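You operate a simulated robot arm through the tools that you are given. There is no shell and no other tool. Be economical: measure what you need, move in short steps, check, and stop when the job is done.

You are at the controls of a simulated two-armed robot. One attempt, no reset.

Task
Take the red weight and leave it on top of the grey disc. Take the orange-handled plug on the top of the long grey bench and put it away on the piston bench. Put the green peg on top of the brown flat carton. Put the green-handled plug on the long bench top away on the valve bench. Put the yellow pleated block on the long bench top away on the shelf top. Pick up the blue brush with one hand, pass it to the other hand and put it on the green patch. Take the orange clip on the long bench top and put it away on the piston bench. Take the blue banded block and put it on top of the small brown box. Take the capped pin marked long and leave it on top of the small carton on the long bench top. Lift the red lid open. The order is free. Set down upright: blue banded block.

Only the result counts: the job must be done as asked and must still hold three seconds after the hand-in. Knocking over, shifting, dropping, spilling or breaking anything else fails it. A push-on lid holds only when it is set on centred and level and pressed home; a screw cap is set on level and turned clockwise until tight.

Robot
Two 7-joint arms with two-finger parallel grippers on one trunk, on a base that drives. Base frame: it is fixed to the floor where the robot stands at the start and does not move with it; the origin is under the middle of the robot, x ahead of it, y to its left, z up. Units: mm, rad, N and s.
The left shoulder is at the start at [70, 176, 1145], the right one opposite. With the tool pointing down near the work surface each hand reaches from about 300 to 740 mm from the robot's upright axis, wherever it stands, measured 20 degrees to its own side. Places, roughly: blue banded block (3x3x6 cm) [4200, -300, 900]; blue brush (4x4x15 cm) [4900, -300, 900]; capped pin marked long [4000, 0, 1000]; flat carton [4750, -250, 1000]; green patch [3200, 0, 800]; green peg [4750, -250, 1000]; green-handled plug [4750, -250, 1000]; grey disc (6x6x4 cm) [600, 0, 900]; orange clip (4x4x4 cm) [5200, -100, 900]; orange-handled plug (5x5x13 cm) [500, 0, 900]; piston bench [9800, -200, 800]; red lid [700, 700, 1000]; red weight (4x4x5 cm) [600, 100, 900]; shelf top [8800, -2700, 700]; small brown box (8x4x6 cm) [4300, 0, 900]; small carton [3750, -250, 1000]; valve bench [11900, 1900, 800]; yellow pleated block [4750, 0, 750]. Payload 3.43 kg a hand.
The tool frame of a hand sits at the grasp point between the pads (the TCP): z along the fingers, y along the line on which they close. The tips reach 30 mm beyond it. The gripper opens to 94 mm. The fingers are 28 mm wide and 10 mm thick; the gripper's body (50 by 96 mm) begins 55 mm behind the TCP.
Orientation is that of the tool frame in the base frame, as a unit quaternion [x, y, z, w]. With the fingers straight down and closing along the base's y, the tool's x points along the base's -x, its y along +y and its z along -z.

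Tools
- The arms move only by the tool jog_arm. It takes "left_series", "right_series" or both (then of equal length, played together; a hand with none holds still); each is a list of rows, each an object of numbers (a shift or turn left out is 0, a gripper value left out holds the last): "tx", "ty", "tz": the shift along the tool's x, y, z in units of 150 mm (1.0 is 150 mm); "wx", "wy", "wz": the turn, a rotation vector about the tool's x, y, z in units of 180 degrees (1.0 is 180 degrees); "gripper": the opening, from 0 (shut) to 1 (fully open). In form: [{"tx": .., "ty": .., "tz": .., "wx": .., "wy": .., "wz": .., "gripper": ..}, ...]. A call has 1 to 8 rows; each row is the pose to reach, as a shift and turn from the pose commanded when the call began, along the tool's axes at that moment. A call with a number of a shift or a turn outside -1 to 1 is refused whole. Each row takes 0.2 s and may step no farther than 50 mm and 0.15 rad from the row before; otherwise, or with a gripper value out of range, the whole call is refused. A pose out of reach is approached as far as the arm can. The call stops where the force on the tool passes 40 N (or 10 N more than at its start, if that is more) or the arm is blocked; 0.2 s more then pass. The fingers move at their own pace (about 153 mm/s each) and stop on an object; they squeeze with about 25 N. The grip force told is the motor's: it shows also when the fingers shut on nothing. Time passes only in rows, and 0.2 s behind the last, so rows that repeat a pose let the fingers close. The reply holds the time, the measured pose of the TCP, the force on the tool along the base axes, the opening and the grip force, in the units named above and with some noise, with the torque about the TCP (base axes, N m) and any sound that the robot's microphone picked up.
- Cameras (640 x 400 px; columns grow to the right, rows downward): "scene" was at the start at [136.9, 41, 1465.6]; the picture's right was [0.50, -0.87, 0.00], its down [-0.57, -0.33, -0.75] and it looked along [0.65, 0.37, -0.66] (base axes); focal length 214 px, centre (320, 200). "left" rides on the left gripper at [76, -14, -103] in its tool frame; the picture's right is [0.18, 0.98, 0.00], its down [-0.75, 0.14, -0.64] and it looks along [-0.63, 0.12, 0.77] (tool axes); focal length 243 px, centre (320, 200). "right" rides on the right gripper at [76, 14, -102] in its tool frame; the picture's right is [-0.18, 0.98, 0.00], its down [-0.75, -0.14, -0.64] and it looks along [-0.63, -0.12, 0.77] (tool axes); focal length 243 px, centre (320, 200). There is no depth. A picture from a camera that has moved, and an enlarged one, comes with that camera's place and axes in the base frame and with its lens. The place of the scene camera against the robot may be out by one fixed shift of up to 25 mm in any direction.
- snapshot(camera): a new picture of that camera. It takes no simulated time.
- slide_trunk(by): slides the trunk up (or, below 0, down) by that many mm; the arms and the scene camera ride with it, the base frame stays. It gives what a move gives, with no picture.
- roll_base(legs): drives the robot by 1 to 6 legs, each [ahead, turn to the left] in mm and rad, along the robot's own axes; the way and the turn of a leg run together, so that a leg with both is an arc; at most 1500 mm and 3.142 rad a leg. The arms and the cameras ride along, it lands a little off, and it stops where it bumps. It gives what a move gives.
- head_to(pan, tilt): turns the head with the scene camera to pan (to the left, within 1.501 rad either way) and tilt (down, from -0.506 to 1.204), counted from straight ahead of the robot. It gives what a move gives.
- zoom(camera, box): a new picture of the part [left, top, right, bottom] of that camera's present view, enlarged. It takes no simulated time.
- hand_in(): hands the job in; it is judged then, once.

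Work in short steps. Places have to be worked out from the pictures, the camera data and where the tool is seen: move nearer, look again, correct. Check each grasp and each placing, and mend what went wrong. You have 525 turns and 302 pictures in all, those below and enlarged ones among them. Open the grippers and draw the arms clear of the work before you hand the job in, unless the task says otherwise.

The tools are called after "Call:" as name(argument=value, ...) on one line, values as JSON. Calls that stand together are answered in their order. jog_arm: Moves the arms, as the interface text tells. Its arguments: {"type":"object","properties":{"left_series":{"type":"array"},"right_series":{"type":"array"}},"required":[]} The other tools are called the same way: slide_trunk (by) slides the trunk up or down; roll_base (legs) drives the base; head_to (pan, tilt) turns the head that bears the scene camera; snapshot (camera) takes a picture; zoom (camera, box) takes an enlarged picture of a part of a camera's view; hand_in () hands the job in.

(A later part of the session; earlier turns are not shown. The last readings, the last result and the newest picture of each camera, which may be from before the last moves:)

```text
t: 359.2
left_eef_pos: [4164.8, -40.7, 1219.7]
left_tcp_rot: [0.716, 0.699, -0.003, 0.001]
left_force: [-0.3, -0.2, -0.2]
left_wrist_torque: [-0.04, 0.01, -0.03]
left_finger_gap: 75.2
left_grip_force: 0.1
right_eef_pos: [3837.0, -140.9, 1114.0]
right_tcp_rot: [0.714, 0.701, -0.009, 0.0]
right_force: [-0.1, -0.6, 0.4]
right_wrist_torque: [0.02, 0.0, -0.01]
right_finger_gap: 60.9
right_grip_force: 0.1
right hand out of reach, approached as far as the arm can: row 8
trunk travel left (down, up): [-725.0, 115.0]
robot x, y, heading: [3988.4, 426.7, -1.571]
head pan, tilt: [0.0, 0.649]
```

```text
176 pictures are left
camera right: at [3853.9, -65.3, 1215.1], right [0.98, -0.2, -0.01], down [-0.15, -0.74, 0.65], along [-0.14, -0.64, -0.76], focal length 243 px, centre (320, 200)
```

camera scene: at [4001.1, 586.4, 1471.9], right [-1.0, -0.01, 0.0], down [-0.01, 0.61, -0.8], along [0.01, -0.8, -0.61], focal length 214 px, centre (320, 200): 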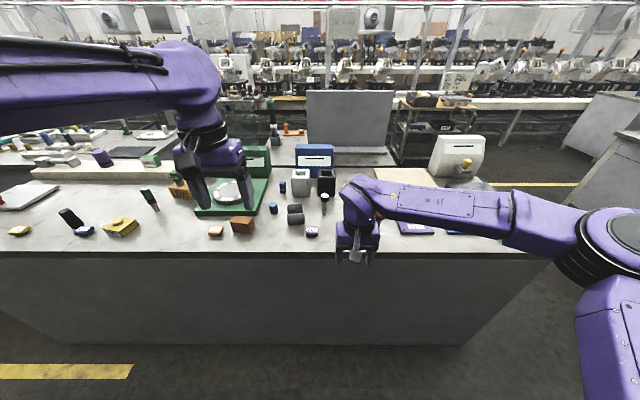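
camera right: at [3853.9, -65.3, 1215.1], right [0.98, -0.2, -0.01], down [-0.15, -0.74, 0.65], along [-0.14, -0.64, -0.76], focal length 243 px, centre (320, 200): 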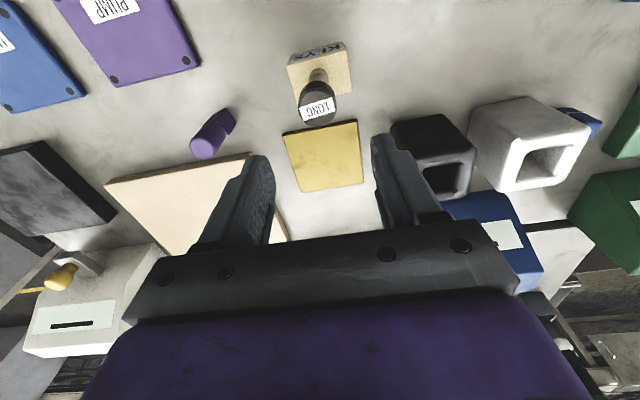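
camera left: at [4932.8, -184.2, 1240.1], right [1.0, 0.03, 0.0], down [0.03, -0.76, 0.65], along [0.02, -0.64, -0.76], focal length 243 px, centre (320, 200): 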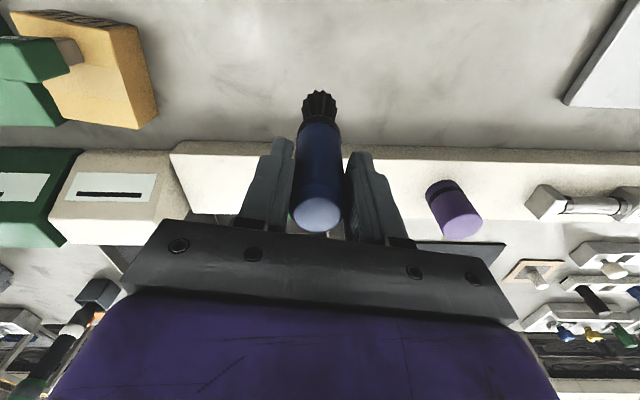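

The pin stands on the carton. For the blue block I relocate to x≈4197 and will turn 45° so it falls within the right arm's radius. First I tuck the right hand and move.

Call:
jog_arm(right_series=[{"tx": 0.3}, {"tx": 0.6, "tz": -0.1}, {"tx": 0.85, "tz": -0.3}, {"tx": 0.95, "tz": -0.5}])

Call:
roll_base(legs=[[-260, 0], [0, 1.571], [212, 0], [0, -1.571]])

```text
t: 360.2
left_eef_pos: [4164.7, -40.7, 1219.8]
left_tcp_rot: [0.716, 0.698, -0.003, 0.0]
left_force: [-0.6, -1.0, 0.4]
left_wrist_torque: [-0.02, 0.01, -0.01]
left_finger_gap: 75.2
left_grip_force: 0.0
right_eef_pos: [3839.6, 3.9, 1188.0]
right_tcp_rot: [0.713, 0.701, -0.009, 0.0]
right_force: [-0.1, 0.3, 0.6]
right_wrist_torque: [-0.03, -0.02, 0.01]
right_finger_gap: 61.0
right_grip_force: 0.1
trunk travel left (down, up): [-725.0, 115.0]
robot x, y, heading: [3986.5, 425.3, -1.572]
head pan, tilt: [0.0, 0.649]
```

```text
t: 371.0
left_eef_pos: [4366.0, 216.5, 1219.3]
left_tcp_rot: [0.724, 0.69, -0.004, 0.0]
left_force: [0.4, 0.2, -0.3]
left_wrist_torque: [0.0, -0.01, 0.03]
left_finger_gap: 75.3
left_grip_force: 0.1
right_eef_pos: [4042.9, 268.0, 1187.4]
right_tcp_rot: [0.722, 0.692, -0.009, -0.001]
right_force: [0.4, -0.7, -0.6]
right_wrist_torque: [-0.01, 0.03, 0.02]
right_finger_gap: 61.2
right_grip_force: 0.1
trunk travel left (down, up): [-725.0, 115.0]
robot x, y, heading: [4194.2, 689.7, -1.6]
head pan, tilt: [0.0, 0.649]
```

Call:
roll_base(legs=[[0, 0.029], [285, 0], [0, 0.785]])

Call:
snapshot(camera="right")

```text
t: 375.4
left_eef_pos: [4654.7, 191.6, 1220.4]
left_tcp_rot: [0.396, 0.918, -0.002, 0.002]
left_force: [0.8, 0.0, -0.6]
left_wrist_torque: [0.02, -0.04, -0.02]
left_finger_gap: 75.1
left_grip_force: 0.0
right_eef_pos: [4393.4, -7.8, 1187.5]
right_tcp_rot: [0.393, 0.919, -0.007, 0.004]
right_force: [1.0, -0.5, 0.1]
right_wrist_torque: [-0.03, -0.01, -0.02]
right_finger_gap: 61.1
right_grip_force: 0.0
trunk travel left (down, up): [-725.0, 115.0]
robot x, y, heading: [4197.8, 396.3, -0.792]
head pan, tilt: [0.0, 0.649]
```

```text
175 pictures are left
camera right: at [4351.5, 59.1, 1289.0], right [0.84, 0.55, -0.01], down [0.42, -0.63, 0.65], along [0.35, -0.55, -0.76], focal length 243 px, centre (320, 200)
```

right: 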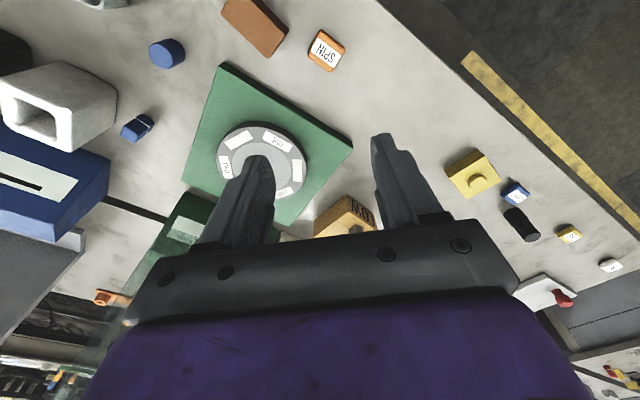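

I sweep the right hand sideways toward the blue block.

Call:
jog_arm(right_series=[{"ty": -0.3, "gripper": 0.8}, {"ty": -0.6}, {"ty": -0.9}, {"ty": -1, "tx": -0.1}])

Call:
jog_arm(right_series=[{"ty": -0.3}, {"ty": -0.6, "tz": 0.1}, {"ty": -0.62, "tz": 0.4}, {"ty": -0.62, "tz": 0.6}])

Call:
snapshot(camera="right")

```text
t: 376.4
left_eef_pos: [4654.0, 190.0, 1219.8]
left_tcp_rot: [0.397, 0.918, -0.002, 0.002]
left_force: [0.0, 0.1, 0.0]
left_wrist_torque: [-0.01, 0.02, 0.01]
left_finger_gap: 75.2
left_grip_force: 0.0
right_eef_pos: [4335.4, -62.5, 1188.9]
right_tcp_rot: [0.394, 0.919, -0.007, 0.004]
right_force: [0.1, -0.4, -0.3]
right_wrist_torque: [0.03, 0.02, 0.01]
right_finger_gap: 75.0
right_grip_force: 0.1
right hand out of reach, approached as far as the arm can: row 2, 3, 4
trunk travel left (down, up): [-725.0, 115.0]
robot x, y, heading: [4197.7, 397.5, -0.794]
head pan, tilt: [0.0, 0.649]
```

```text
t: 377.4
left_eef_pos: [4653.2, 190.8, 1221.1]
left_tcp_rot: [0.396, 0.918, -0.001, 0.001]
left_force: [0.8, -0.1, 0.0]
left_wrist_torque: [-0.02, -0.02, -0.01]
left_finger_gap: 75.2
left_grip_force: 0.0
right_eef_pos: [4264.8, -120.9, 1081.9]
right_tcp_rot: [0.402, 0.915, -0.018, 0.003]
right_force: [-0.8, 0.0, -1.2]
right_wrist_torque: [0.02, -0.03, -0.02]
right_finger_gap: 75.0
right_grip_force: 0.1
right hand out of reach, approached as far as the arm can: row 1, 2, 3, 4
trunk travel left (down, up): [-725.0, 115.0]
robot x, y, heading: [4201.7, 394.3, -0.789]
head pan, tilt: [0.0, 0.649]
```

```text
174 pictures are left
camera right: at [4225.0, -52.1, 1182.2], right [0.85, 0.53, -0.03], down [0.41, -0.63, 0.66], along [0.33, -0.57, -0.75], focal length 243 px, centre (320, 200)
```

right: 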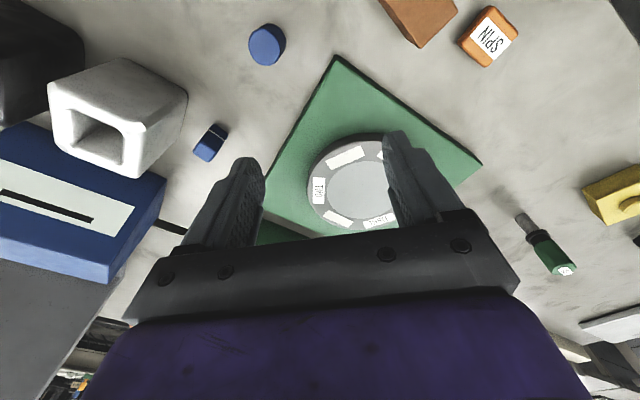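

The stop is a wrist-yaw limit rather than distance. I yaw the tool clockwise by 45° so it points straight across the bench.

Call:
jog_arm(right_series=[{"wz": 0.042}, {"wz": 0.084}, {"wz": 0.126}, {"wz": 0.168}, {"wz": 0.21}, {"wz": 0.25}])

Call:
snapshot(camera="right")

```text
t: 378.8
left_eef_pos: [4654.6, 191.1, 1219.8]
left_tcp_rot: [0.395, 0.919, -0.003, 0.002]
left_force: [0.9, 0.5, 0.3]
left_wrist_torque: [0.0, 0.0, 0.02]
left_finger_gap: 75.2
left_grip_force: 0.0
right_eef_pos: [4263.1, -122.5, 1080.7]
right_tcp_rot: [0.717, 0.697, -0.006, 0.006]
right_force: [0.4, 0.0, -0.6]
right_wrist_torque: [0.02, 0.01, 0.0]
right_finger_gap: 75.2
right_grip_force: 0.0
trunk travel left (down, up): [-725.0, 115.0]
robot x, y, heading: [4197.8, 394.4, -0.788]
head pan, tilt: [0.0, 0.649]
```

```text
173 pictures are left
camera right: at [4279.3, -45.0, 1182.2], right [0.98, -0.21, 0.0], down [-0.16, -0.74, 0.65], along [-0.13, -0.64, -0.76], focal length 243 px, centre (320, 200)
```

right: 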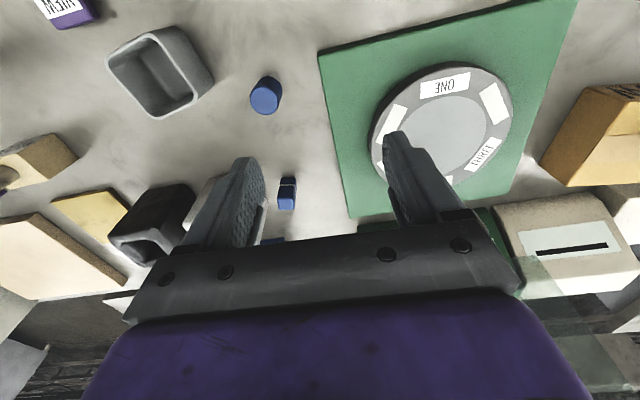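

Block at about (4180,-278). I go nearer for a precise look at the space beside the white tube.

Call:
jog_arm(right_series=[{"tx": -0.2, "ty": -0.1}, {"tx": -0.4, "ty": -0.2, "tz": 0.1}, {"tx": -0.6, "ty": -0.3, "tz": 0.2}, {"tx": -0.75, "ty": -0.42, "tz": 0.3}, {"tx": -0.9, "ty": -0.5, "tz": 0.4}])

Call:
snapshot(camera="right")

```text
t: 380.0
left_eef_pos: [4655.3, 190.7, 1221.5]
left_tcp_rot: [0.396, 0.918, -0.002, 0.001]
left_force: [0.7, 0.0, -0.6]
left_wrist_torque: [0.03, 0.03, 0.02]
left_finger_gap: 75.2
left_grip_force: 0.1
right_eef_pos: [4185.2, -256.9, 1021.5]
right_tcp_rot: [0.715, 0.699, -0.006, 0.006]
right_force: [-0.3, 0.0, 0.0]
right_wrist_torque: [0.02, -0.02, 0.04]
right_finger_gap: 75.0
right_grip_force: 0.1
trunk travel left (down, up): [-725.0, 115.0]
robot x, y, heading: [4196.4, 397.3, -0.791]
head pan, tilt: [0.0, 0.649]
```

```text
172 pictures are left
camera right: at [4201.5, -180.9, 1122.2], right [0.98, -0.21, 0.0], down [-0.16, -0.74, 0.65], along [-0.13, -0.64, -0.76], focal length 243 px, centre (320, 200)
```

right: 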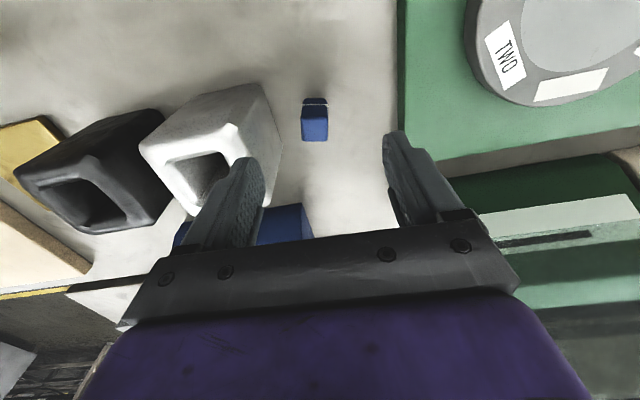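

Block at ≈(4178,-281); the white tube's near wall is at x≈4130 and is about 100 mm tall, so I narrow the jaws to 47 mm and grip only the upper part (TCP z≈908), biased slightly to +x.

Call:
jog_arm(right_series=[{"tx": -0.16, "ty": -0.025, "gripper": 0.5}, {"tx": -0.16, "ty": -0.025, "tz": 0.2}, {"tx": -0.16, "ty": -0.025, "tz": 0.4}])

Call:
snapshot(camera="right")

```text
t: 380.8
left_eef_pos: [4653.8, 190.7, 1220.1]
left_tcp_rot: [0.395, 0.918, -0.003, 0.002]
left_force: [0.1, -0.2, 0.5]
left_wrist_torque: [-0.01, 0.02, -0.02]
left_finger_gap: 75.0
left_grip_force: 0.0
right_eef_pos: [4179.7, -281.6, 962.0]
right_tcp_rot: [0.715, 0.699, -0.006, 0.006]
right_force: [-0.2, 0.6, 0.3]
right_wrist_torque: [-0.03, 0.01, 0.02]
right_finger_gap: 47.0
right_grip_force: 0.1
trunk travel left (down, up): [-725.0, 115.0]
robot x, y, heading: [4197.9, 398.0, -0.789]
head pan, tilt: [0.0, 0.649]
```

```text
171 pictures are left
camera right: at [4196.9, -205.0, 1063.3], right [0.98, -0.21, 0.0], down [-0.16, -0.74, 0.65], along [-0.13, -0.64, -0.76], focal length 243 px, centre (320, 200)
```

right: 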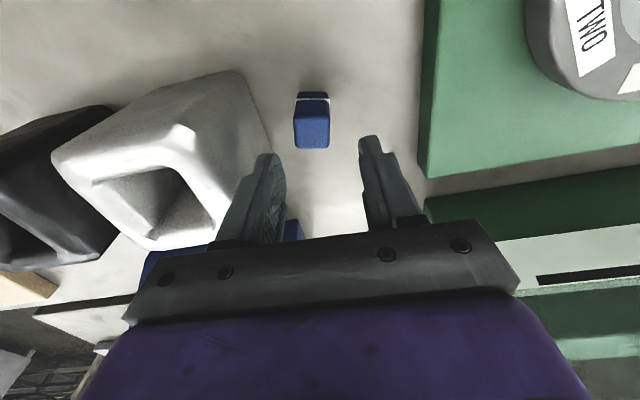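

Clearance looks fine (the tube tapers upward). I descend to z≈902 and close.

Call:
jog_arm(right_series=[{"tz": 0.2}, {"tz": 0.32}, {"tz": 0.4}, {"tz": 0.4, "gripper": 0.1}, {"tz": 0.4, "gripper": 0.1}, {"tz": 0.4, "gripper": 0.1}, {"tz": 0.4, "gripper": 0.1}])

Call:
jog_arm(right_series=[{"tz": -0.2}, {"tz": -0.5}, {"tz": -0.8}])

Call:
snapshot(camera="right")

```text
t: 382.4
left_eef_pos: [4654.9, 191.9, 1220.4]
left_tcp_rot: [0.395, 0.919, -0.004, 0.001]
left_force: [-0.4, 0.0, 0.5]
left_wrist_torque: [0.0, 0.0, 0.02]
left_finger_gap: 75.0
left_grip_force: 0.1
right_eef_pos: [4180.4, -281.4, 904.9]
right_tcp_rot: [0.715, 0.699, -0.006, 0.006]
right_force: [0.1, -1.3, 4.1]
right_wrist_torque: [0.03, 0.01, -0.01]
right_finger_gap: 29.4
right_grip_force: 25.2
trunk travel left (down, up): [-725.0, 115.0]
robot x, y, heading: [4196.1, 395.1, -0.791]
head pan, tilt: [0.0, 0.649]
```

```text
t: 383.2
left_eef_pos: [4655.0, 192.5, 1219.1]
left_tcp_rot: [0.396, 0.918, -0.003, 0.001]
left_force: [0.2, 0.4, 0.5]
left_wrist_torque: [-0.03, 0.0, 0.0]
left_finger_gap: 75.1
left_grip_force: 0.2
right_eef_pos: [4182.1, -277.6, 1022.8]
right_tcp_rot: [0.715, 0.699, -0.006, 0.006]
right_force: [1.7, 0.9, 0.7]
right_wrist_torque: [-0.01, -0.04, 0.01]
right_finger_gap: 29.3
right_grip_force: 25.4
trunk travel left (down, up): [-725.0, 115.0]
robot x, y, heading: [4199.0, 399.9, -0.795]
head pan, tilt: [0.0, 0.649]
```

```text
170 pictures are left
camera right: at [4198.0, -200.3, 1124.0], right [0.98, -0.21, 0.0], down [-0.16, -0.74, 0.65], along [-0.13, -0.64, -0.76], focal length 243 px, centre (320, 200)
```

right: 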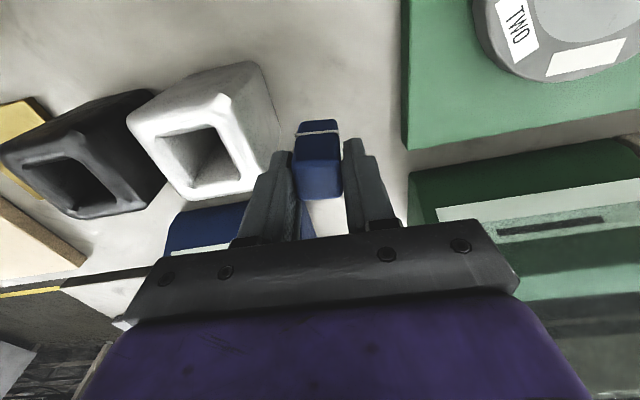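

Held (29 mm). I carry it toward the brown box.

Call:
jog_arm(right_series=[{"tz": -0.2, "tx": 0.15}, {"tz": -0.3, "tx": 0.4, "ty": 0.1}, {"tz": -0.3, "tx": 0.6, "ty": 0.3}, {"tz": -0.3, "tx": 0.8, "ty": 0.5}, {"tz": -0.3, "tx": 1, "ty": 0.7}])

Call:
jog_arm(right_series=[{"tx": 0.15, "ty": 0.2}])

Call:
snapshot(camera="right")

```text
t: 384.4
left_eef_pos: [4656.0, 192.6, 1220.4]
left_tcp_rot: [0.395, 0.918, -0.003, 0.001]
left_force: [0.3, -0.4, -0.9]
left_wrist_torque: [-0.01, 0.03, 0.03]
left_finger_gap: 75.1
left_grip_force: 0.0
right_eef_pos: [4290.3, -129.8, 1065.1]
right_tcp_rot: [0.715, 0.699, -0.006, 0.005]
right_force: [0.3, 0.5, -0.4]
right_wrist_torque: [-0.01, 0.02, -0.02]
right_finger_gap: 28.9
right_grip_force: 25.1
trunk travel left (down, up): [-725.0, 115.0]
robot x, y, heading: [4196.8, 396.4, -0.793]
head pan, tilt: [0.0, 0.649]
```

```text
t: 384.8
left_eef_pos: [4656.4, 192.2, 1219.6]
left_tcp_rot: [0.397, 0.918, -0.004, 0.0]
left_force: [0.7, 0.4, -0.8]
left_wrist_torque: [-0.01, 0.03, -0.02]
left_finger_gap: 75.1
left_grip_force: 0.0
right_eef_pos: [4321.6, -107.9, 1066.1]
right_tcp_rot: [0.715, 0.699, -0.007, 0.006]
right_force: [0.7, 0.4, -0.1]
right_wrist_torque: [-0.04, 0.06, 0.01]
right_finger_gap: 29.2
right_grip_force: 25.4
trunk travel left (down, up): [-725.0, 115.0]
robot x, y, heading: [4201.9, 395.1, -0.792]
head pan, tilt: [0.0, 0.649]
```

```text
169 pictures are left
camera right: at [4337.9, -31.2, 1166.6], right [0.98, -0.21, 0.0], down [-0.16, -0.74, 0.66], along [-0.13, -0.64, -0.76], focal length 243 px, centre (320, 200)
```

right: 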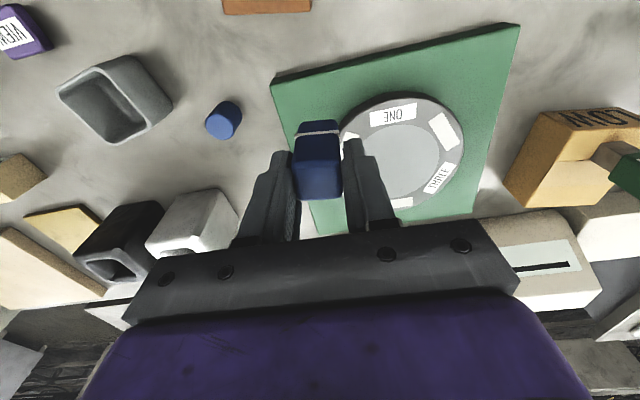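

The brown box is near (4293,-25). I move 75 mm back toward the robot to see it.

Call:
jog_arm(right_series=[{"tx": 0.3, "ty": -0.1}, {"tx": 0.5, "ty": -0.19}])

Call:
snapshot(camera="right")

```text
t: 385.4
left_eef_pos: [4655.0, 193.5, 1219.5]
left_tcp_rot: [0.396, 0.918, -0.002, 0.001]
left_force: [0.2, 1.0, 0.1]
left_wrist_torque: [-0.02, 0.01, 0.0]
left_finger_gap: 75.1
left_grip_force: 0.1
right_eef_pos: [4293.6, -34.7, 1064.1]
right_tcp_rot: [0.715, 0.699, -0.007, 0.006]
right_force: [0.3, 0.0, -0.8]
right_wrist_torque: [0.0, 0.01, 0.05]
right_finger_gap: 29.1
right_grip_force: 24.5
trunk travel left (down, up): [-725.0, 115.0]
robot x, y, heading: [4196.6, 400.1, -0.79]
head pan, tilt: [0.0, 0.649]
```

```text
168 pictures are left
camera right: at [4309.9, 42.4, 1165.2], right [0.98, -0.21, 0.0], down [-0.16, -0.74, 0.66], along [-0.13, -0.64, -0.76], focal length 243 px, centre (320, 200)
```

right: 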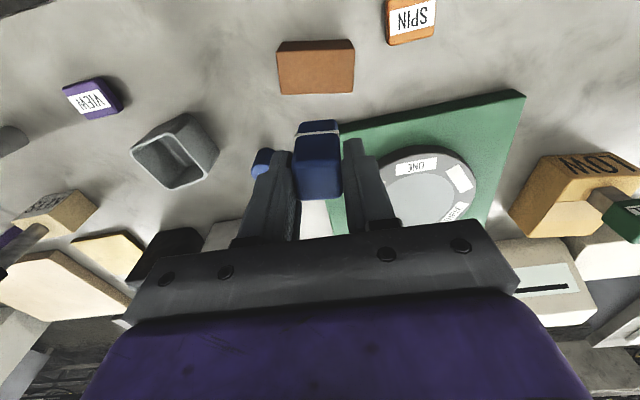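

Call:
zoom(camera="right", box=[250, 20, 390, 140])

```text
3.33 times, centred on (320, 80) of right
camera zoom: at [4309.9, 42.4, 1165.2], right [0.98, -0.21, 0.0], down [-0.16, -0.74, 0.66], along [-0.13, -0.64, -0.76], focal length 809 px, centre (320, 600)
```

zoom: 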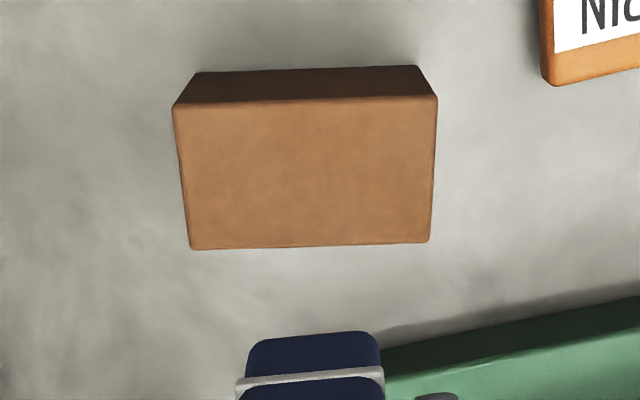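

Box top centre (4295,-16), top z≈908, turned about -11°. I align position and yaw above it.

Call:
jog_arm(right_series=[{"tx": 0.125, "ty": 0.013, "wz": 0.027}, {"tx": 0.125, "ty": 0.013, "wz": 0.054}, {"tx": 0.125, "ty": 0.013, "wz": 0.054, "tz": 0.2}, {"tx": 0.125, "ty": 0.013, "wz": 0.054, "tz": 0.4}])

Call:
snapshot(camera="right")

```text
t: 386.4
left_eef_pos: [4654.6, 191.1, 1220.0]
left_tcp_rot: [0.395, 0.919, -0.003, 0.002]
left_force: [-0.1, 0.2, 0.9]
left_wrist_torque: [-0.03, -0.01, -0.02]
left_finger_gap: 75.0
left_grip_force: 0.1
right_eef_pos: [4294.4, -17.8, 1003.9]
right_tcp_rot: [0.772, 0.635, -0.005, 0.006]
right_force: [-0.1, -0.3, -0.8]
right_wrist_torque: [-0.03, -0.02, 0.01]
right_finger_gap: 29.2
right_grip_force: 24.7
trunk travel left (down, up): [-725.0, 115.0]
robot x, y, heading: [4194.4, 394.9, -0.792]
head pan, tilt: [0.0, 0.649]
```

```text
166 pictures are left
camera right: at [4324.2, 56.2, 1104.3], right [0.93, -0.37, 0.01], down [-0.28, -0.7, 0.65], along [-0.24, -0.61, -0.76], focal length 243 px, centre (320, 200)
```

right: 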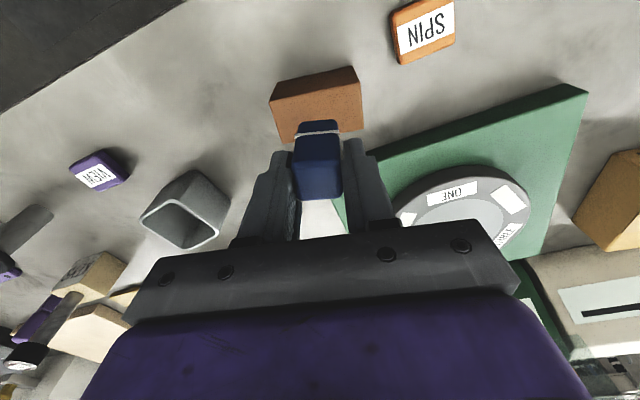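

Aligned. I lower to contact.

Call:
jog_arm(right_series=[{"tx": 0.015, "tz": 0.15}, {"tx": 0.015, "tz": 0.22}, {"tx": 0.015, "tz": 0.25}, {"tx": 0.015, "tz": 0.265}, {"tx": 0.015, "tz": 0.275}])

Call:
snapshot(camera="right")

```text
t: 387.6
left_eef_pos: [4654.3, 192.4, 1220.0]
left_tcp_rot: [0.395, 0.919, -0.002, 0.001]
left_force: [-0.6, 0.7, 0.0]
left_wrist_torque: [-0.01, -0.05, 0.03]
left_finger_gap: 75.2
left_grip_force: 0.1
right_eef_pos: [4296.0, -15.4, 963.1]
right_tcp_rot: [0.773, 0.635, -0.005, 0.006]
right_force: [0.0, 0.6, -0.8]
right_wrist_torque: [0.03, -0.01, -0.01]
right_finger_gap: 29.3
right_grip_force: 24.8
trunk travel left (down, up): [-725.0, 115.0]
robot x, y, heading: [4196.6, 394.9, -0.795]
head pan, tilt: [0.0, 0.649]
```

```text
165 pictures are left
camera right: at [4323.9, 57.7, 1064.3], right [0.93, -0.37, 0.01], down [-0.28, -0.7, 0.65], along [-0.24, -0.61, -0.76], focal length 243 px, centre (320, 200)
```

right: 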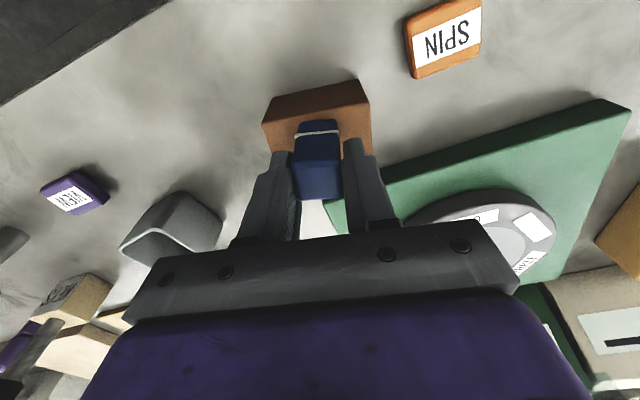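

A few more mm to touch.

Call:
jog_arm(right_series=[{"tz": 0.012}, {"tz": 0.024}, {"tz": 0.036}, {"tz": 0.048}])

```text
t: 388.6
left_eef_pos: [4653.8, 194.2, 1220.7]
left_tcp_rot: [0.395, 0.919, -0.004, 0.002]
left_force: [-0.4, -0.5, 0.1]
left_wrist_torque: [-0.02, -0.01, 0.0]
left_finger_gap: 75.1
left_grip_force: 0.0
right_eef_pos: [4296.4, -14.4, 957.9]
right_tcp_rot: [0.773, 0.635, -0.006, 0.01]
right_force: [1.2, -3.9, 32.9]
right_wrist_torque: [0.22, 0.03, 0.01]
right_finger_gap: 29.3
right_grip_force: 24.7
trunk travel left (down, up): [-725.0, 115.0]
robot x, y, heading: [4197.6, 394.4, -0.788]
head pan, tilt: [0.0, 0.649]
```

Firm contact (33 N). I ease off 3 mm, then release and rise.

Call:
jog_arm(right_series=[{"tz": -0.022}, {"tz": -0.022, "gripper": 0.4}, {"tz": -0.022, "gripper": 0.6}, {"tz": -0.022}, {"tz": -0.2}, {"tz": -0.45}, {"tz": -0.7}])

Call:
snapshot(camera="right")

```text
t: 390.2
left_eef_pos: [4655.2, 190.7, 1219.8]
left_tcp_rot: [0.396, 0.918, -0.003, 0.001]
left_force: [0.9, -0.1, -0.1]
left_wrist_torque: [0.0, -0.03, 0.0]
left_finger_gap: 75.2
left_grip_force: 0.2
right_eef_pos: [4298.2, -13.5, 1061.4]
right_tcp_rot: [0.771, 0.636, -0.005, 0.007]
right_force: [-0.2, 0.1, -0.5]
right_wrist_torque: [-0.01, 0.04, -0.01]
right_finger_gap: 56.3
right_grip_force: 0.1
trunk travel left (down, up): [-725.0, 115.0]
robot x, y, heading: [4198.2, 396.5, -0.791]
head pan, tilt: [0.0, 0.649]
```

```text
164 pictures are left
camera right: at [4325.4, 59.6, 1162.6], right [0.93, -0.37, 0.01], down [-0.28, -0.7, 0.65], along [-0.24, -0.61, -0.76], focal length 243 px, centre (320, 200)
```

right: 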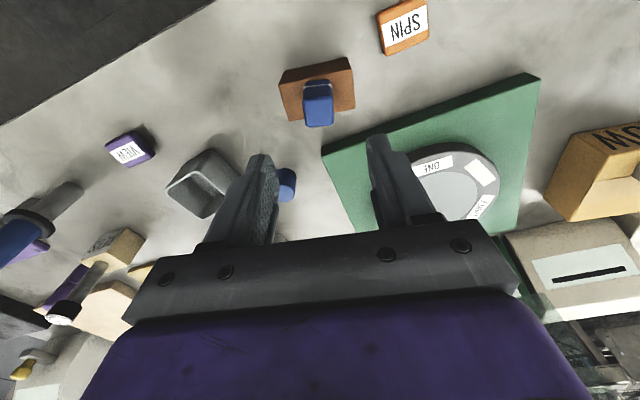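

Block stands upright on the box. Next: GO plug and DUST block. I raise and un-yaw the right hand, then reposition to x≈4750.

Call:
jog_arm(right_series=[{"tz": -0.15, "wz": -0.043}, {"tz": -0.3, "wz": -0.086}, {"tz": -0.45, "wz": -0.129}, {"tz": -0.6, "wz": -0.172}, {"tz": -0.7, "wz": -0.215}, {"tz": -0.8, "wz": -0.258}, {"tz": -0.8, "wz": -0.301}])

Call:
roll_base(legs=[[-250, 0], [0, 0.791], [730, 0], [0, -1.571], [130, 0]])

Call:
snapshot(camera="right")

Call:
snapshot(camera="scene")

```text
t: 391.8
left_eef_pos: [4654.9, 191.5, 1220.3]
left_tcp_rot: [0.395, 0.919, -0.002, 0.001]
left_force: [0.1, -0.8, -0.9]
left_wrist_torque: [-0.01, 0.01, -0.01]
left_finger_gap: 75.4
left_grip_force: 0.1
right_eef_pos: [4295.8, -11.4, 1180.4]
right_tcp_rot: [0.397, 0.918, -0.008, 0.003]
right_force: [0.0, -0.7, 0.6]
right_wrist_torque: [0.01, -0.03, -0.01]
right_finger_gap: 56.4
right_grip_force: 0.1
trunk travel left (down, up): [-725.0, 115.0]
robot x, y, heading: [4199.3, 396.6, -0.789]
head pan, tilt: [0.0, 0.649]
```

```text
t: 404.0
left_eef_pos: [4914.4, -26.9, 1220.0]
left_tcp_rot: [0.722, 0.692, -0.004, 0.001]
left_force: [0.1, 0.9, 0.5]
left_wrist_torque: [-0.03, -0.01, 0.01]
left_finger_gap: 75.1
left_grip_force: 0.1
right_eef_pos: [4518.7, 89.0, 1181.0]
right_tcp_rot: [0.724, 0.69, -0.008, 0.001]
right_force: [-1.0, 0.1, -0.1]
right_wrist_torque: [-0.02, 0.01, 0.01]
right_finger_gap: 56.1
right_grip_force: 0.1
trunk travel left (down, up): [-725.0, 115.0]
robot x, y, heading: [4741.4, 439.9, -1.591]
head pan, tilt: [0.0, 0.649]
```

```text
163 pictures are left
camera right: at [4537.8, 165.5, 1282.2], right [0.97, -0.23, -0.01], down [-0.17, -0.74, 0.65], along [-0.16, -0.63, -0.76], focal length 243 px, centre (320, 200)
```

right: 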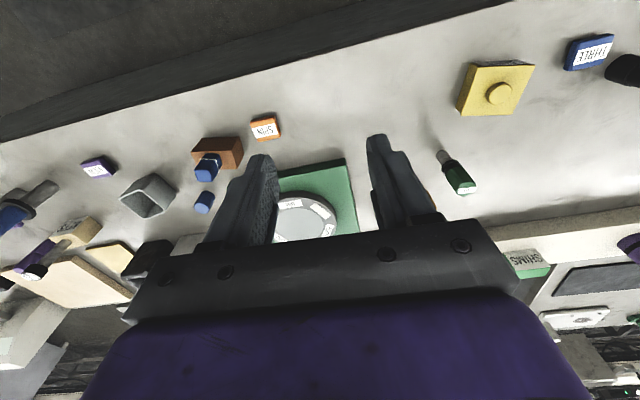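

```text
162 pictures are left
camera scene: at [4754.4, 307.1, 1472.2], right [-1.0, 0.02, 0.0], down [0.01, 0.6, -0.8], along [-0.02, -0.8, -0.6], focal length 214 px, centre (320, 200)
```

scene: 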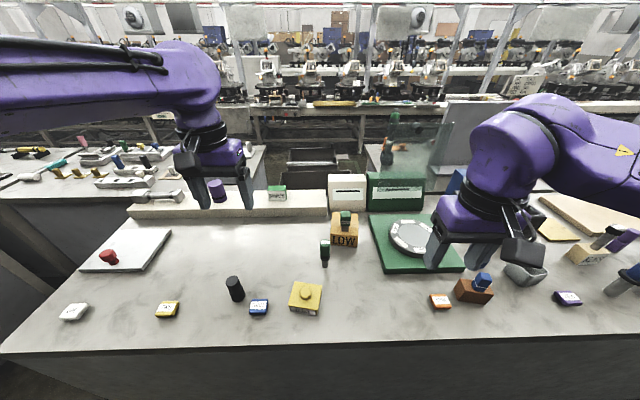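

GO plug at ≈(4714,-133). I bring the right hand over it.

Call:
jog_arm(right_series=[{"tx": -0.2, "ty": 0.2}, {"tx": -0.4, "ty": 0.4}, {"tx": -0.6, "ty": 0.6}, {"tx": -0.8, "ty": 0.8}, {"tx": -1, "ty": 1, "gripper": 0.8}])

Call:
jog_arm(right_series=[{"tx": -0.2, "ty": 0.18, "tz": 0.1}, {"tx": -0.38, "ty": 0.36, "tz": 0.25}, {"tx": -0.38, "ty": 0.36, "tz": 0.5}])

Call:
snapshot(camera="right")

```text
t: 405.2
left_eef_pos: [4917.0, -29.7, 1220.4]
left_tcp_rot: [0.722, 0.692, -0.004, -0.001]
left_force: [0.2, -0.4, -0.2]
left_wrist_torque: [0.0, 0.03, 0.0]
left_finger_gap: 75.3
left_grip_force: 0.1
right_eef_pos: [4664.3, -71.2, 1181.4]
right_tcp_rot: [0.723, 0.691, -0.009, -0.002]
right_force: [1.3, 0.4, -0.9]
right_wrist_torque: [0.0, 0.0, 0.0]
right_finger_gap: 75.2
right_grip_force: 0.0
trunk travel left (down, up): [-725.0, 115.0]
robot x, y, heading: [4745.4, 443.1, -1.59]
head pan, tilt: [0.0, 0.649]
```

```text
t: 406.0
left_eef_pos: [4911.2, -27.4, 1221.5]
left_tcp_rot: [0.722, 0.692, -0.002, 0.002]
left_force: [-0.8, -0.1, 0.1]
left_wrist_torque: [0.03, -0.05, 0.01]
left_finger_gap: 74.9
left_grip_force: 0.0
right_eef_pos: [4710.6, -130.7, 1107.0]
right_tcp_rot: [0.723, 0.691, -0.008, 0.001]
right_force: [-0.3, -0.3, 0.1]
right_wrist_torque: [0.0, -0.04, -0.01]
right_finger_gap: 75.5
right_grip_force: 0.1
trunk travel left (down, up): [-725.0, 115.0]
robot x, y, heading: [4747.5, 444.7, -1.595]
head pan, tilt: [0.0, 0.649]
```

```text
161 pictures are left
camera right: at [4729.4, -53.1, 1208.7], right [0.97, -0.23, -0.01], down [-0.17, -0.74, 0.65], along [-0.16, -0.63, -0.76], focal length 243 px, centre (320, 200)
```

right: 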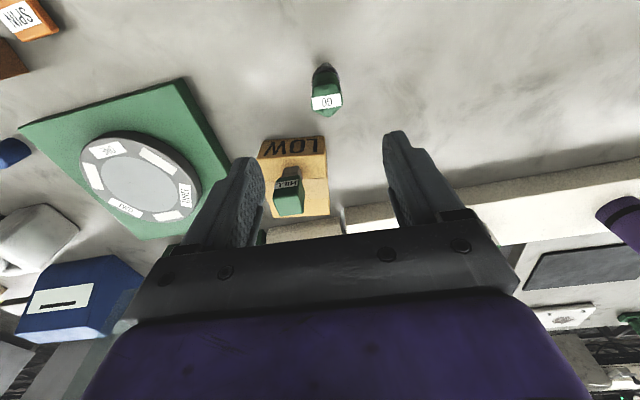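

Aligned within a few mm. I descend to z≈935 and close.

Call:
jog_arm(right_series=[{"tx": -0.04, "ty": 0.03, "tz": 0.3}, {"tx": -0.04, "ty": 0.03, "tz": 0.6}, {"tx": -0.04, "ty": 0.03, "tz": 0.85}])

Call:
snapshot(camera="right")

```text
t: 406.8
left_eef_pos: [4915.8, -28.6, 1220.5]
left_tcp_rot: [0.723, 0.691, -0.003, 0.0]
left_force: [0.4, -0.8, 0.2]
left_wrist_torque: [0.04, 0.0, 0.03]
left_finger_gap: 75.2
left_grip_force: 0.1
right_eef_pos: [4716.2, -139.0, 980.9]
right_tcp_rot: [0.724, 0.69, -0.009, 0.0]
right_force: [0.7, -0.4, 0.2]
right_wrist_torque: [-0.02, 0.01, -0.03]
right_finger_gap: 75.2
right_grip_force: 0.0
trunk travel left (down, up): [-725.0, 115.0]
robot x, y, heading: [4744.0, 439.4, -1.593]
head pan, tilt: [0.0, 0.649]
```

```text
160 pictures are left
camera right: at [4736.2, -61.9, 1081.7], right [0.97, -0.23, -0.01], down [-0.17, -0.74, 0.65], along [-0.16, -0.63, -0.76], focal length 243 px, centre (320, 200)
```

right: 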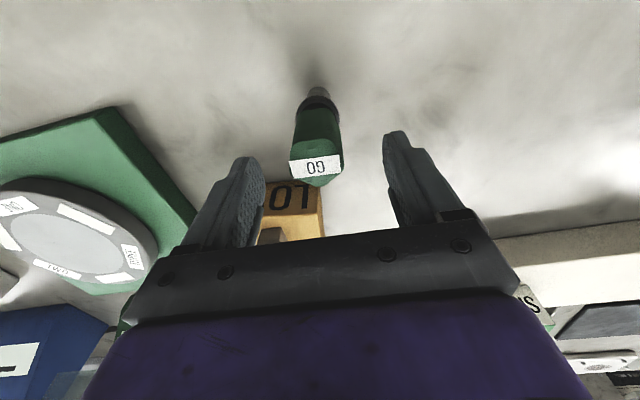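

Call:
jog_arm(right_series=[{"tz": 0.15}, {"tz": 0.28}, {"tz": 0.28, "gripper": 0.05}, {"tz": 0.28, "gripper": 0.05}, {"tz": 0.28, "gripper": 0.05}, {"tz": 0.28, "gripper": 0.05}])

Call:
jog_arm(right_series=[{"tz": -0.2}, {"tz": -0.5}, {"tz": -0.8}, {"tz": -1}])

Call:
snapshot(camera="right")

```text
t: 408.2
left_eef_pos: [4914.4, -27.3, 1219.9]
left_tcp_rot: [0.722, 0.691, -0.004, 0.0]
left_force: [0.3, 0.0, -0.1]
left_wrist_torque: [0.0, 0.0, 0.01]
left_finger_gap: 75.4
left_grip_force: 0.1
right_eef_pos: [4712.3, -138.0, 939.3]
right_tcp_rot: [0.723, 0.69, -0.008, 0.0]
right_force: [0.2, 0.3, 0.6]
right_wrist_torque: [-0.02, 0.01, -0.01]
right_finger_gap: 34.1
right_grip_force: 25.2
trunk travel left (down, up): [-725.0, 115.0]
robot x, y, heading: [4741.8, 447.8, -1.596]
head pan, tilt: [0.0, 0.649]
```

```text
t: 409.2
left_eef_pos: [4915.2, -27.9, 1219.6]
left_tcp_rot: [0.722, 0.692, -0.003, 0.0]
left_force: [0.9, 0.4, -0.5]
left_wrist_torque: [0.0, 0.01, 0.01]
left_finger_gap: 75.2
left_grip_force: 0.1
right_eef_pos: [4715.2, -133.2, 1088.9]
right_tcp_rot: [0.723, 0.69, -0.009, -0.001]
right_force: [-0.2, 0.1, -0.2]
right_wrist_torque: [-0.01, -0.03, 0.04]
right_finger_gap: 34.2
right_grip_force: 24.8
trunk travel left (down, up): [-725.0, 115.0]
robot x, y, heading: [4744.7, 441.4, -1.59]
head pan, tilt: [0.0, 0.649]
```

```text
159 pictures are left
camera right: at [4734.2, -57.7, 1189.9], right [0.97, -0.23, -0.01], down [-0.17, -0.74, 0.65], along [-0.16, -0.63, -0.76], focal length 243 px, centre (320, 200)
```

right: 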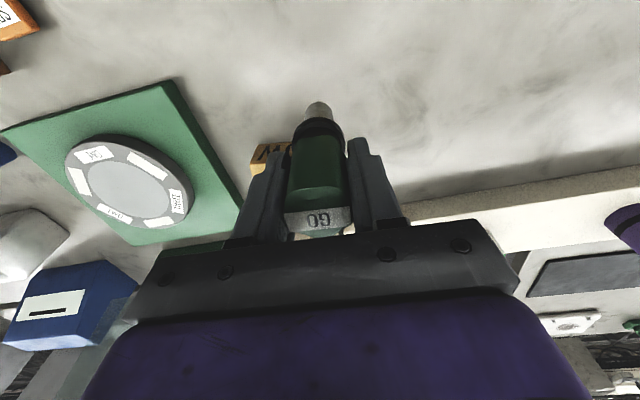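

GO is held. I tuck the right hand back, then bring the left hand over the DUST block.

Call:
jog_arm(right_series=[{"tz": -0.2, "tx": 0.2}, {"tz": -0.4, "tx": 0.4, "ty": -0.1}, {"tz": -0.6, "tx": 0.6, "ty": -0.25}, {"tz": -0.7, "tx": 0.8, "ty": -0.4}, {"tz": -0.7, "tx": 1, "ty": -0.6}, {"tz": -0.7, "tx": 1, "ty": -0.85}])

Call:
jog_arm(left_series=[{"ty": -0.3, "gripper": 1}, {"ty": -0.6, "tx": 0.2}, {"ty": -0.85, "tx": 0.3, "tz": 0.1}, {"ty": -0.93, "tx": 0.3, "tz": 0.4}])

Call:
snapshot(camera="left")

```text
t: 410.6
left_eef_pos: [4911.7, -28.4, 1219.9]
left_tcp_rot: [0.722, 0.692, -0.003, 0.001]
left_force: [-0.6, 0.2, -0.4]
left_wrist_torque: [-0.04, 0.01, 0.03]
left_finger_gap: 75.3
left_grip_force: 0.0
right_eef_pos: [4592.6, 22.6, 1190.9]
right_tcp_rot: [0.724, 0.69, -0.008, 0.001]
right_force: [-0.3, 0.0, -2.1]
right_wrist_torque: [-0.03, -0.03, -0.03]
right_finger_gap: 34.2
right_grip_force: 25.2
trunk travel left (down, up): [-725.0, 115.0]
robot x, y, heading: [4741.4, 442.6, -1.592]
head pan, tilt: [0.0, 0.649]
```

```text
refused: row 2 steps farther than a row can; nothing moved
```

```text
158 pictures are left
camera left: at [4900.6, 49.4, 1323.4], right [0.99, 0.14, 0.0], down [0.11, -0.76, 0.65], along [0.09, -0.64, -0.76], focal length 243 px, centre (320, 200)
```

left: 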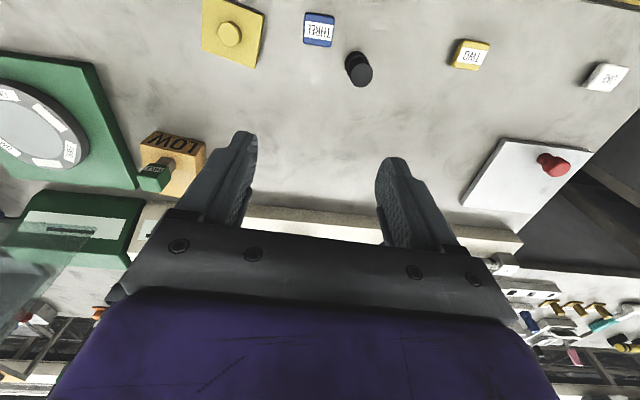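

Call:
jog_arm(left_series=[{"ty": -0.3, "gripper": 1}, {"ty": -0.55, "tx": 0.15}, {"ty": -0.75, "tx": 0.3}, {"ty": -0.93, "tx": 0.4, "tz": 0.1}, {"ty": -0.93, "tx": 0.4, "tz": 0.4}])

Call:
snapshot(camera="left")

Call:
zoom(camera="left", box=[220, 40, 420, 165])

```text
t: 411.8
left_eef_pos: [4777.4, 36.3, 1160.8]
left_tcp_rot: [0.722, 0.692, -0.003, 0.001]
left_force: [0.6, 0.5, -0.1]
left_wrist_torque: [-0.02, 0.01, 0.0]
left_finger_gap: 94.1
left_grip_force: 0.0
right_eef_pos: [4596.2, 21.6, 1191.9]
right_tcp_rot: [0.724, 0.69, -0.009, 0.0]
right_force: [0.4, 0.2, -2.0]
right_wrist_torque: [0.01, 0.05, 0.02]
right_finger_gap: 33.8
right_grip_force: 25.1
trunk travel left (down, up): [-725.0, 115.0]
robot x, y, heading: [4742.5, 436.5, -1.593]
head pan, tilt: [0.0, 0.649]
```

```text
157 pictures are left
camera left: at [4766.2, 113.5, 1263.7], right [0.99, 0.14, 0.0], down [0.11, -0.76, 0.64], along [0.09, -0.64, -0.76], focal length 243 px, centre (320, 200)
```

left: 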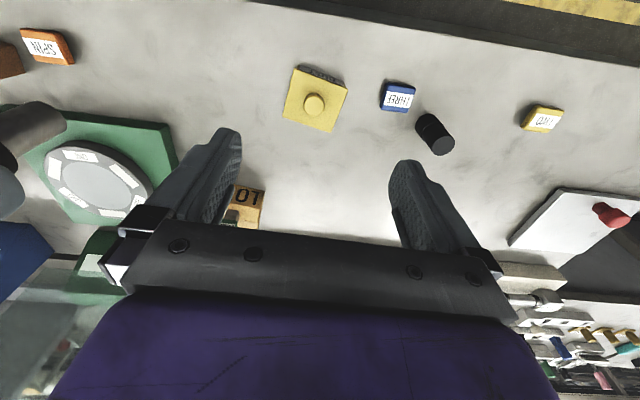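

```text
3.20 times, centred on (320, 102) of left
camera zoom: at [4766.2, 113.5, 1263.7], right [0.99, 0.14, 0.0], down [0.11, -0.76, 0.64], along [0.09, -0.64, -0.76], focal length 776 px, centre (320, 512)
```

zoom: 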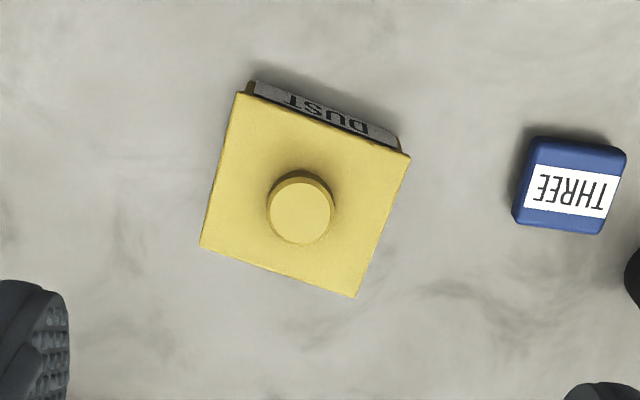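

DUST: plate top z≈890, round knob (≈31 mm) centred at (4775,-12). I go over the knob.

Call:
jog_arm(left_series=[{"tx": -0.3}, {"tx": -0.322, "tz": 0.3}, {"tx": -0.322, "tz": 0.6}, {"tx": -0.322, "tz": 0.9, "gripper": 0.7}, {"tx": -0.322, "tz": 1}])

Call:
snapshot(camera="left")

```text
t: 413.0
left_eef_pos: [4773.8, -11.5, 1009.8]
left_tcp_rot: [0.722, 0.692, -0.005, 0.002]
left_force: [1.1, -0.7, 0.4]
left_wrist_torque: [0.01, -0.01, 0.0]
left_finger_gap: 65.8
left_grip_force: 0.0
right_eef_pos: [4596.3, 22.8, 1191.5]
right_tcp_rot: [0.724, 0.69, -0.009, 0.0]
right_force: [0.4, 0.5, -1.5]
right_wrist_torque: [0.0, -0.01, 0.06]
right_finger_gap: 34.0
right_grip_force: 24.8
trunk travel left (down, up): [-725.0, 115.0]
robot x, y, heading: [4738.4, 440.9, -1.596]
head pan, tilt: [0.0, 0.649]
```

```text
155 pictures are left
camera left: at [4763.4, 66.0, 1112.4], right [0.99, 0.14, 0.0], down [0.11, -0.76, 0.65], along [0.09, -0.64, -0.76], focal length 243 px, centre (320, 200)
```

left: 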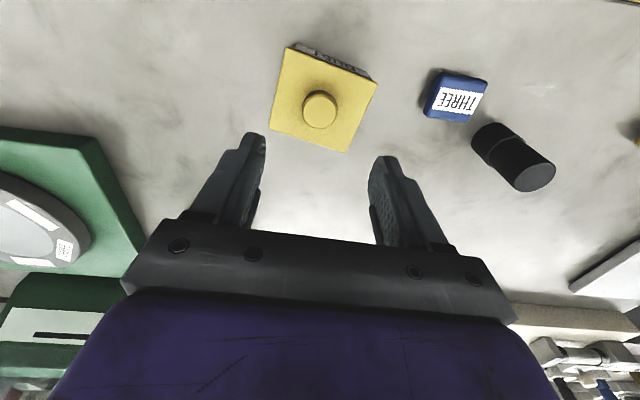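

Centred over the knob. I descend so the tips come just above the plate, then close.

Call:
jog_arm(left_series=[{"tx": 0.015, "tz": 0.25, "gripper": 0.6}, {"tx": 0.015, "tz": 0.45}, {"tx": 0.015, "tz": 0.54}, {"tx": 0.015, "tz": 0.57}, {"tx": 0.015, "tz": 0.59}])

Call:
snapshot(camera="left")

```text
t: 414.2
left_eef_pos: [4776.3, -9.9, 921.7]
left_tcp_rot: [0.722, 0.692, -0.003, 0.0]
left_force: [-0.8, -0.6, 0.7]
left_wrist_torque: [0.03, 0.0, -0.01]
left_finger_gap: 56.5
left_grip_force: 0.2
right_eef_pos: [4594.7, 22.9, 1190.9]
right_tcp_rot: [0.723, 0.691, -0.009, 0.0]
right_force: [0.1, -0.2, -1.7]
right_wrist_torque: [-0.02, -0.01, 0.0]
right_finger_gap: 33.9
right_grip_force: 24.7
trunk travel left (down, up): [-725.0, 115.0]
robot x, y, heading: [4743.5, 441.5, -1.595]
head pan, tilt: [0.0, 0.649]
```

```text
154 pictures are left
camera left: at [4763.9, 67.2, 1024.9], right [0.99, 0.14, 0.0], down [0.11, -0.76, 0.65], along [0.09, -0.64, -0.76], focal length 243 px, centre (320, 200)
```

left: 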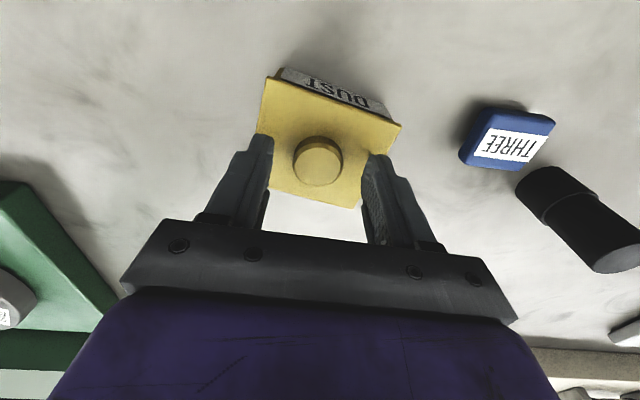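

Still a bit above the plate; I step down to light contact.

Call:
jog_arm(left_series=[{"tz": 0.014}, {"tz": 0.028}, {"tz": 0.042}])

```text
t: 415.0
left_eef_pos: [4774.7, -9.6, 915.0]
left_tcp_rot: [0.722, 0.691, -0.004, 0.001]
left_force: [1.2, 0.3, -0.5]
left_wrist_torque: [0.03, 0.01, -0.01]
left_finger_gap: 56.3
left_grip_force: 0.0
right_eef_pos: [4596.2, 22.2, 1190.1]
right_tcp_rot: [0.724, 0.69, -0.009, 0.0]
right_force: [0.7, 0.4, -1.1]
right_wrist_torque: [-0.01, 0.01, -0.02]
right_finger_gap: 34.2
right_grip_force: 25.0
trunk travel left (down, up): [-725.0, 115.0]
robot x, y, heading: [4744.2, 443.4, -1.588]
head pan, tilt: [0.0, 0.649]
```

Call:
jog_arm(left_series=[{"tz": 0.014}, {"tz": 0.028}, {"tz": 0.042}, {"tz": 0.056}])

Call:
zoom(camera="left", box=[220, 50, 440, 230])

```text
t: 415.9
left_eef_pos: [4776.0, -10.1, 914.3]
left_tcp_rot: [0.722, 0.692, -0.007, 0.004]
left_force: [2.1, 7.6, 25.2]
left_wrist_torque: [0.57, -0.47, 0.07]
left_finger_gap: 56.4
left_grip_force: 0.1
right_eef_pos: [4595.7, 25.4, 1193.6]
right_tcp_rot: [0.723, 0.69, -0.009, 0.001]
right_force: [0.1, -0.6, -1.3]
right_wrist_torque: [0.01, -0.04, 0.0]
right_finger_gap: 34.0
right_grip_force: 25.4
trunk travel left (down, up): [-725.0, 115.0]
robot x, y, heading: [4743.6, 440.9, -1.587]
head pan, tilt: [0.0, 0.649]
stopped in row 4 (left hand): the force on the tool passed its limit (the readings are from after the stop); the commanded pose is now the measured one
```

```text
2.22 times, centred on (330, 140) of left
camera zoom: at [4763.4, 67.9, 1016.0], right [0.99, 0.14, -0.01], down [0.11, -0.75, 0.65], along [0.09, -0.65, -0.76], focal length 539 px, centre (298, 333)
```

zoom: 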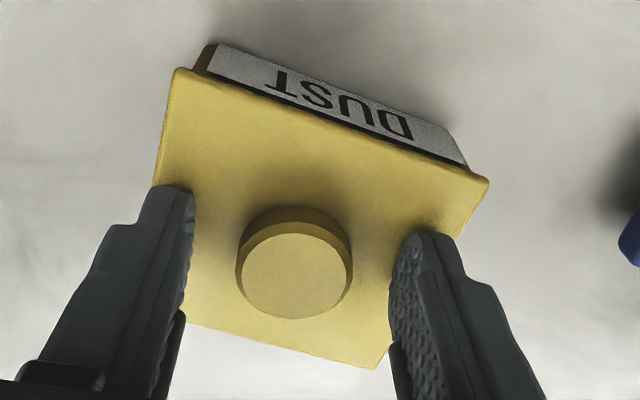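

Tips touch the plate at z≈884. I lift 2 mm and close on the knob.

Call:
jog_arm(left_series=[{"tz": -0.015}, {"tz": -0.015, "gripper": 0.05}, {"tz": -0.015, "gripper": 0.05}, {"tz": -0.015, "gripper": 0.05}, {"tz": -0.015, "gripper": 0.05}])

Call:
jog_arm(left_series=[{"tz": -0.1}, {"tz": -0.3}, {"tz": -0.6}, {"tz": -0.8}])

Call:
snapshot(camera="left")

```text
t: 417.1
left_eef_pos: [4775.4, -12.7, 913.3]
left_tcp_rot: [0.722, 0.692, -0.007, 0.003]
left_force: [1.4, -4.2, 20.4]
left_wrist_torque: [-0.19, -0.27, 0.08]
left_finger_gap: 30.5
left_grip_force: 24.9
right_eef_pos: [4596.4, 24.1, 1191.2]
right_tcp_rot: [0.724, 0.69, -0.008, 0.0]
right_force: [-0.5, 0.5, -0.9]
right_wrist_torque: [-0.03, 0.01, -0.03]
right_finger_gap: 33.9
right_grip_force: 25.2
trunk travel left (down, up): [-725.0, 115.0]
robot x, y, heading: [4742.0, 443.6, -1.592]
head pan, tilt: [0.0, 0.649]
```

```text
t: 418.1
left_eef_pos: [4773.7, -11.5, 1033.5]
left_tcp_rot: [0.722, 0.692, -0.006, 0.004]
left_force: [-0.1, -0.6, -0.6]
left_wrist_torque: [0.03, 0.0, 0.01]
left_finger_gap: 30.4
left_grip_force: 24.5
right_eef_pos: [4595.7, 22.6, 1192.0]
right_tcp_rot: [0.724, 0.69, -0.009, -0.001]
right_force: [0.6, -0.3, -0.5]
right_wrist_torque: [-0.01, 0.01, -0.01]
right_finger_gap: 33.7
right_grip_force: 24.5
trunk travel left (down, up): [-725.0, 115.0]
robot x, y, heading: [4741.9, 442.2, -1.592]
head pan, tilt: [0.0, 0.649]
```

```text
152 pictures are left
camera left: at [4763.1, 66.3, 1136.9], right [0.99, 0.14, -0.01], down [0.11, -0.75, 0.65], along [0.09, -0.64, -0.76], focal length 243 px, centre (320, 200)
```

left: 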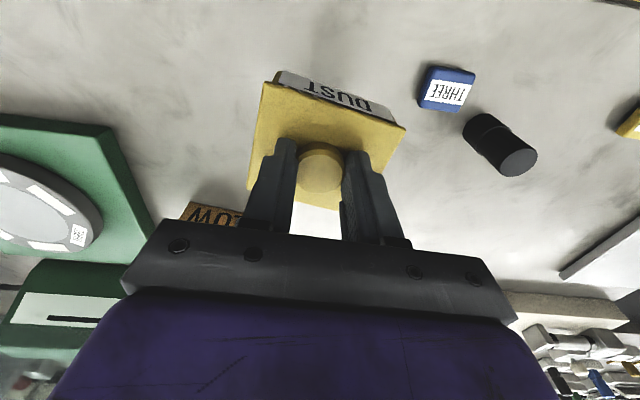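

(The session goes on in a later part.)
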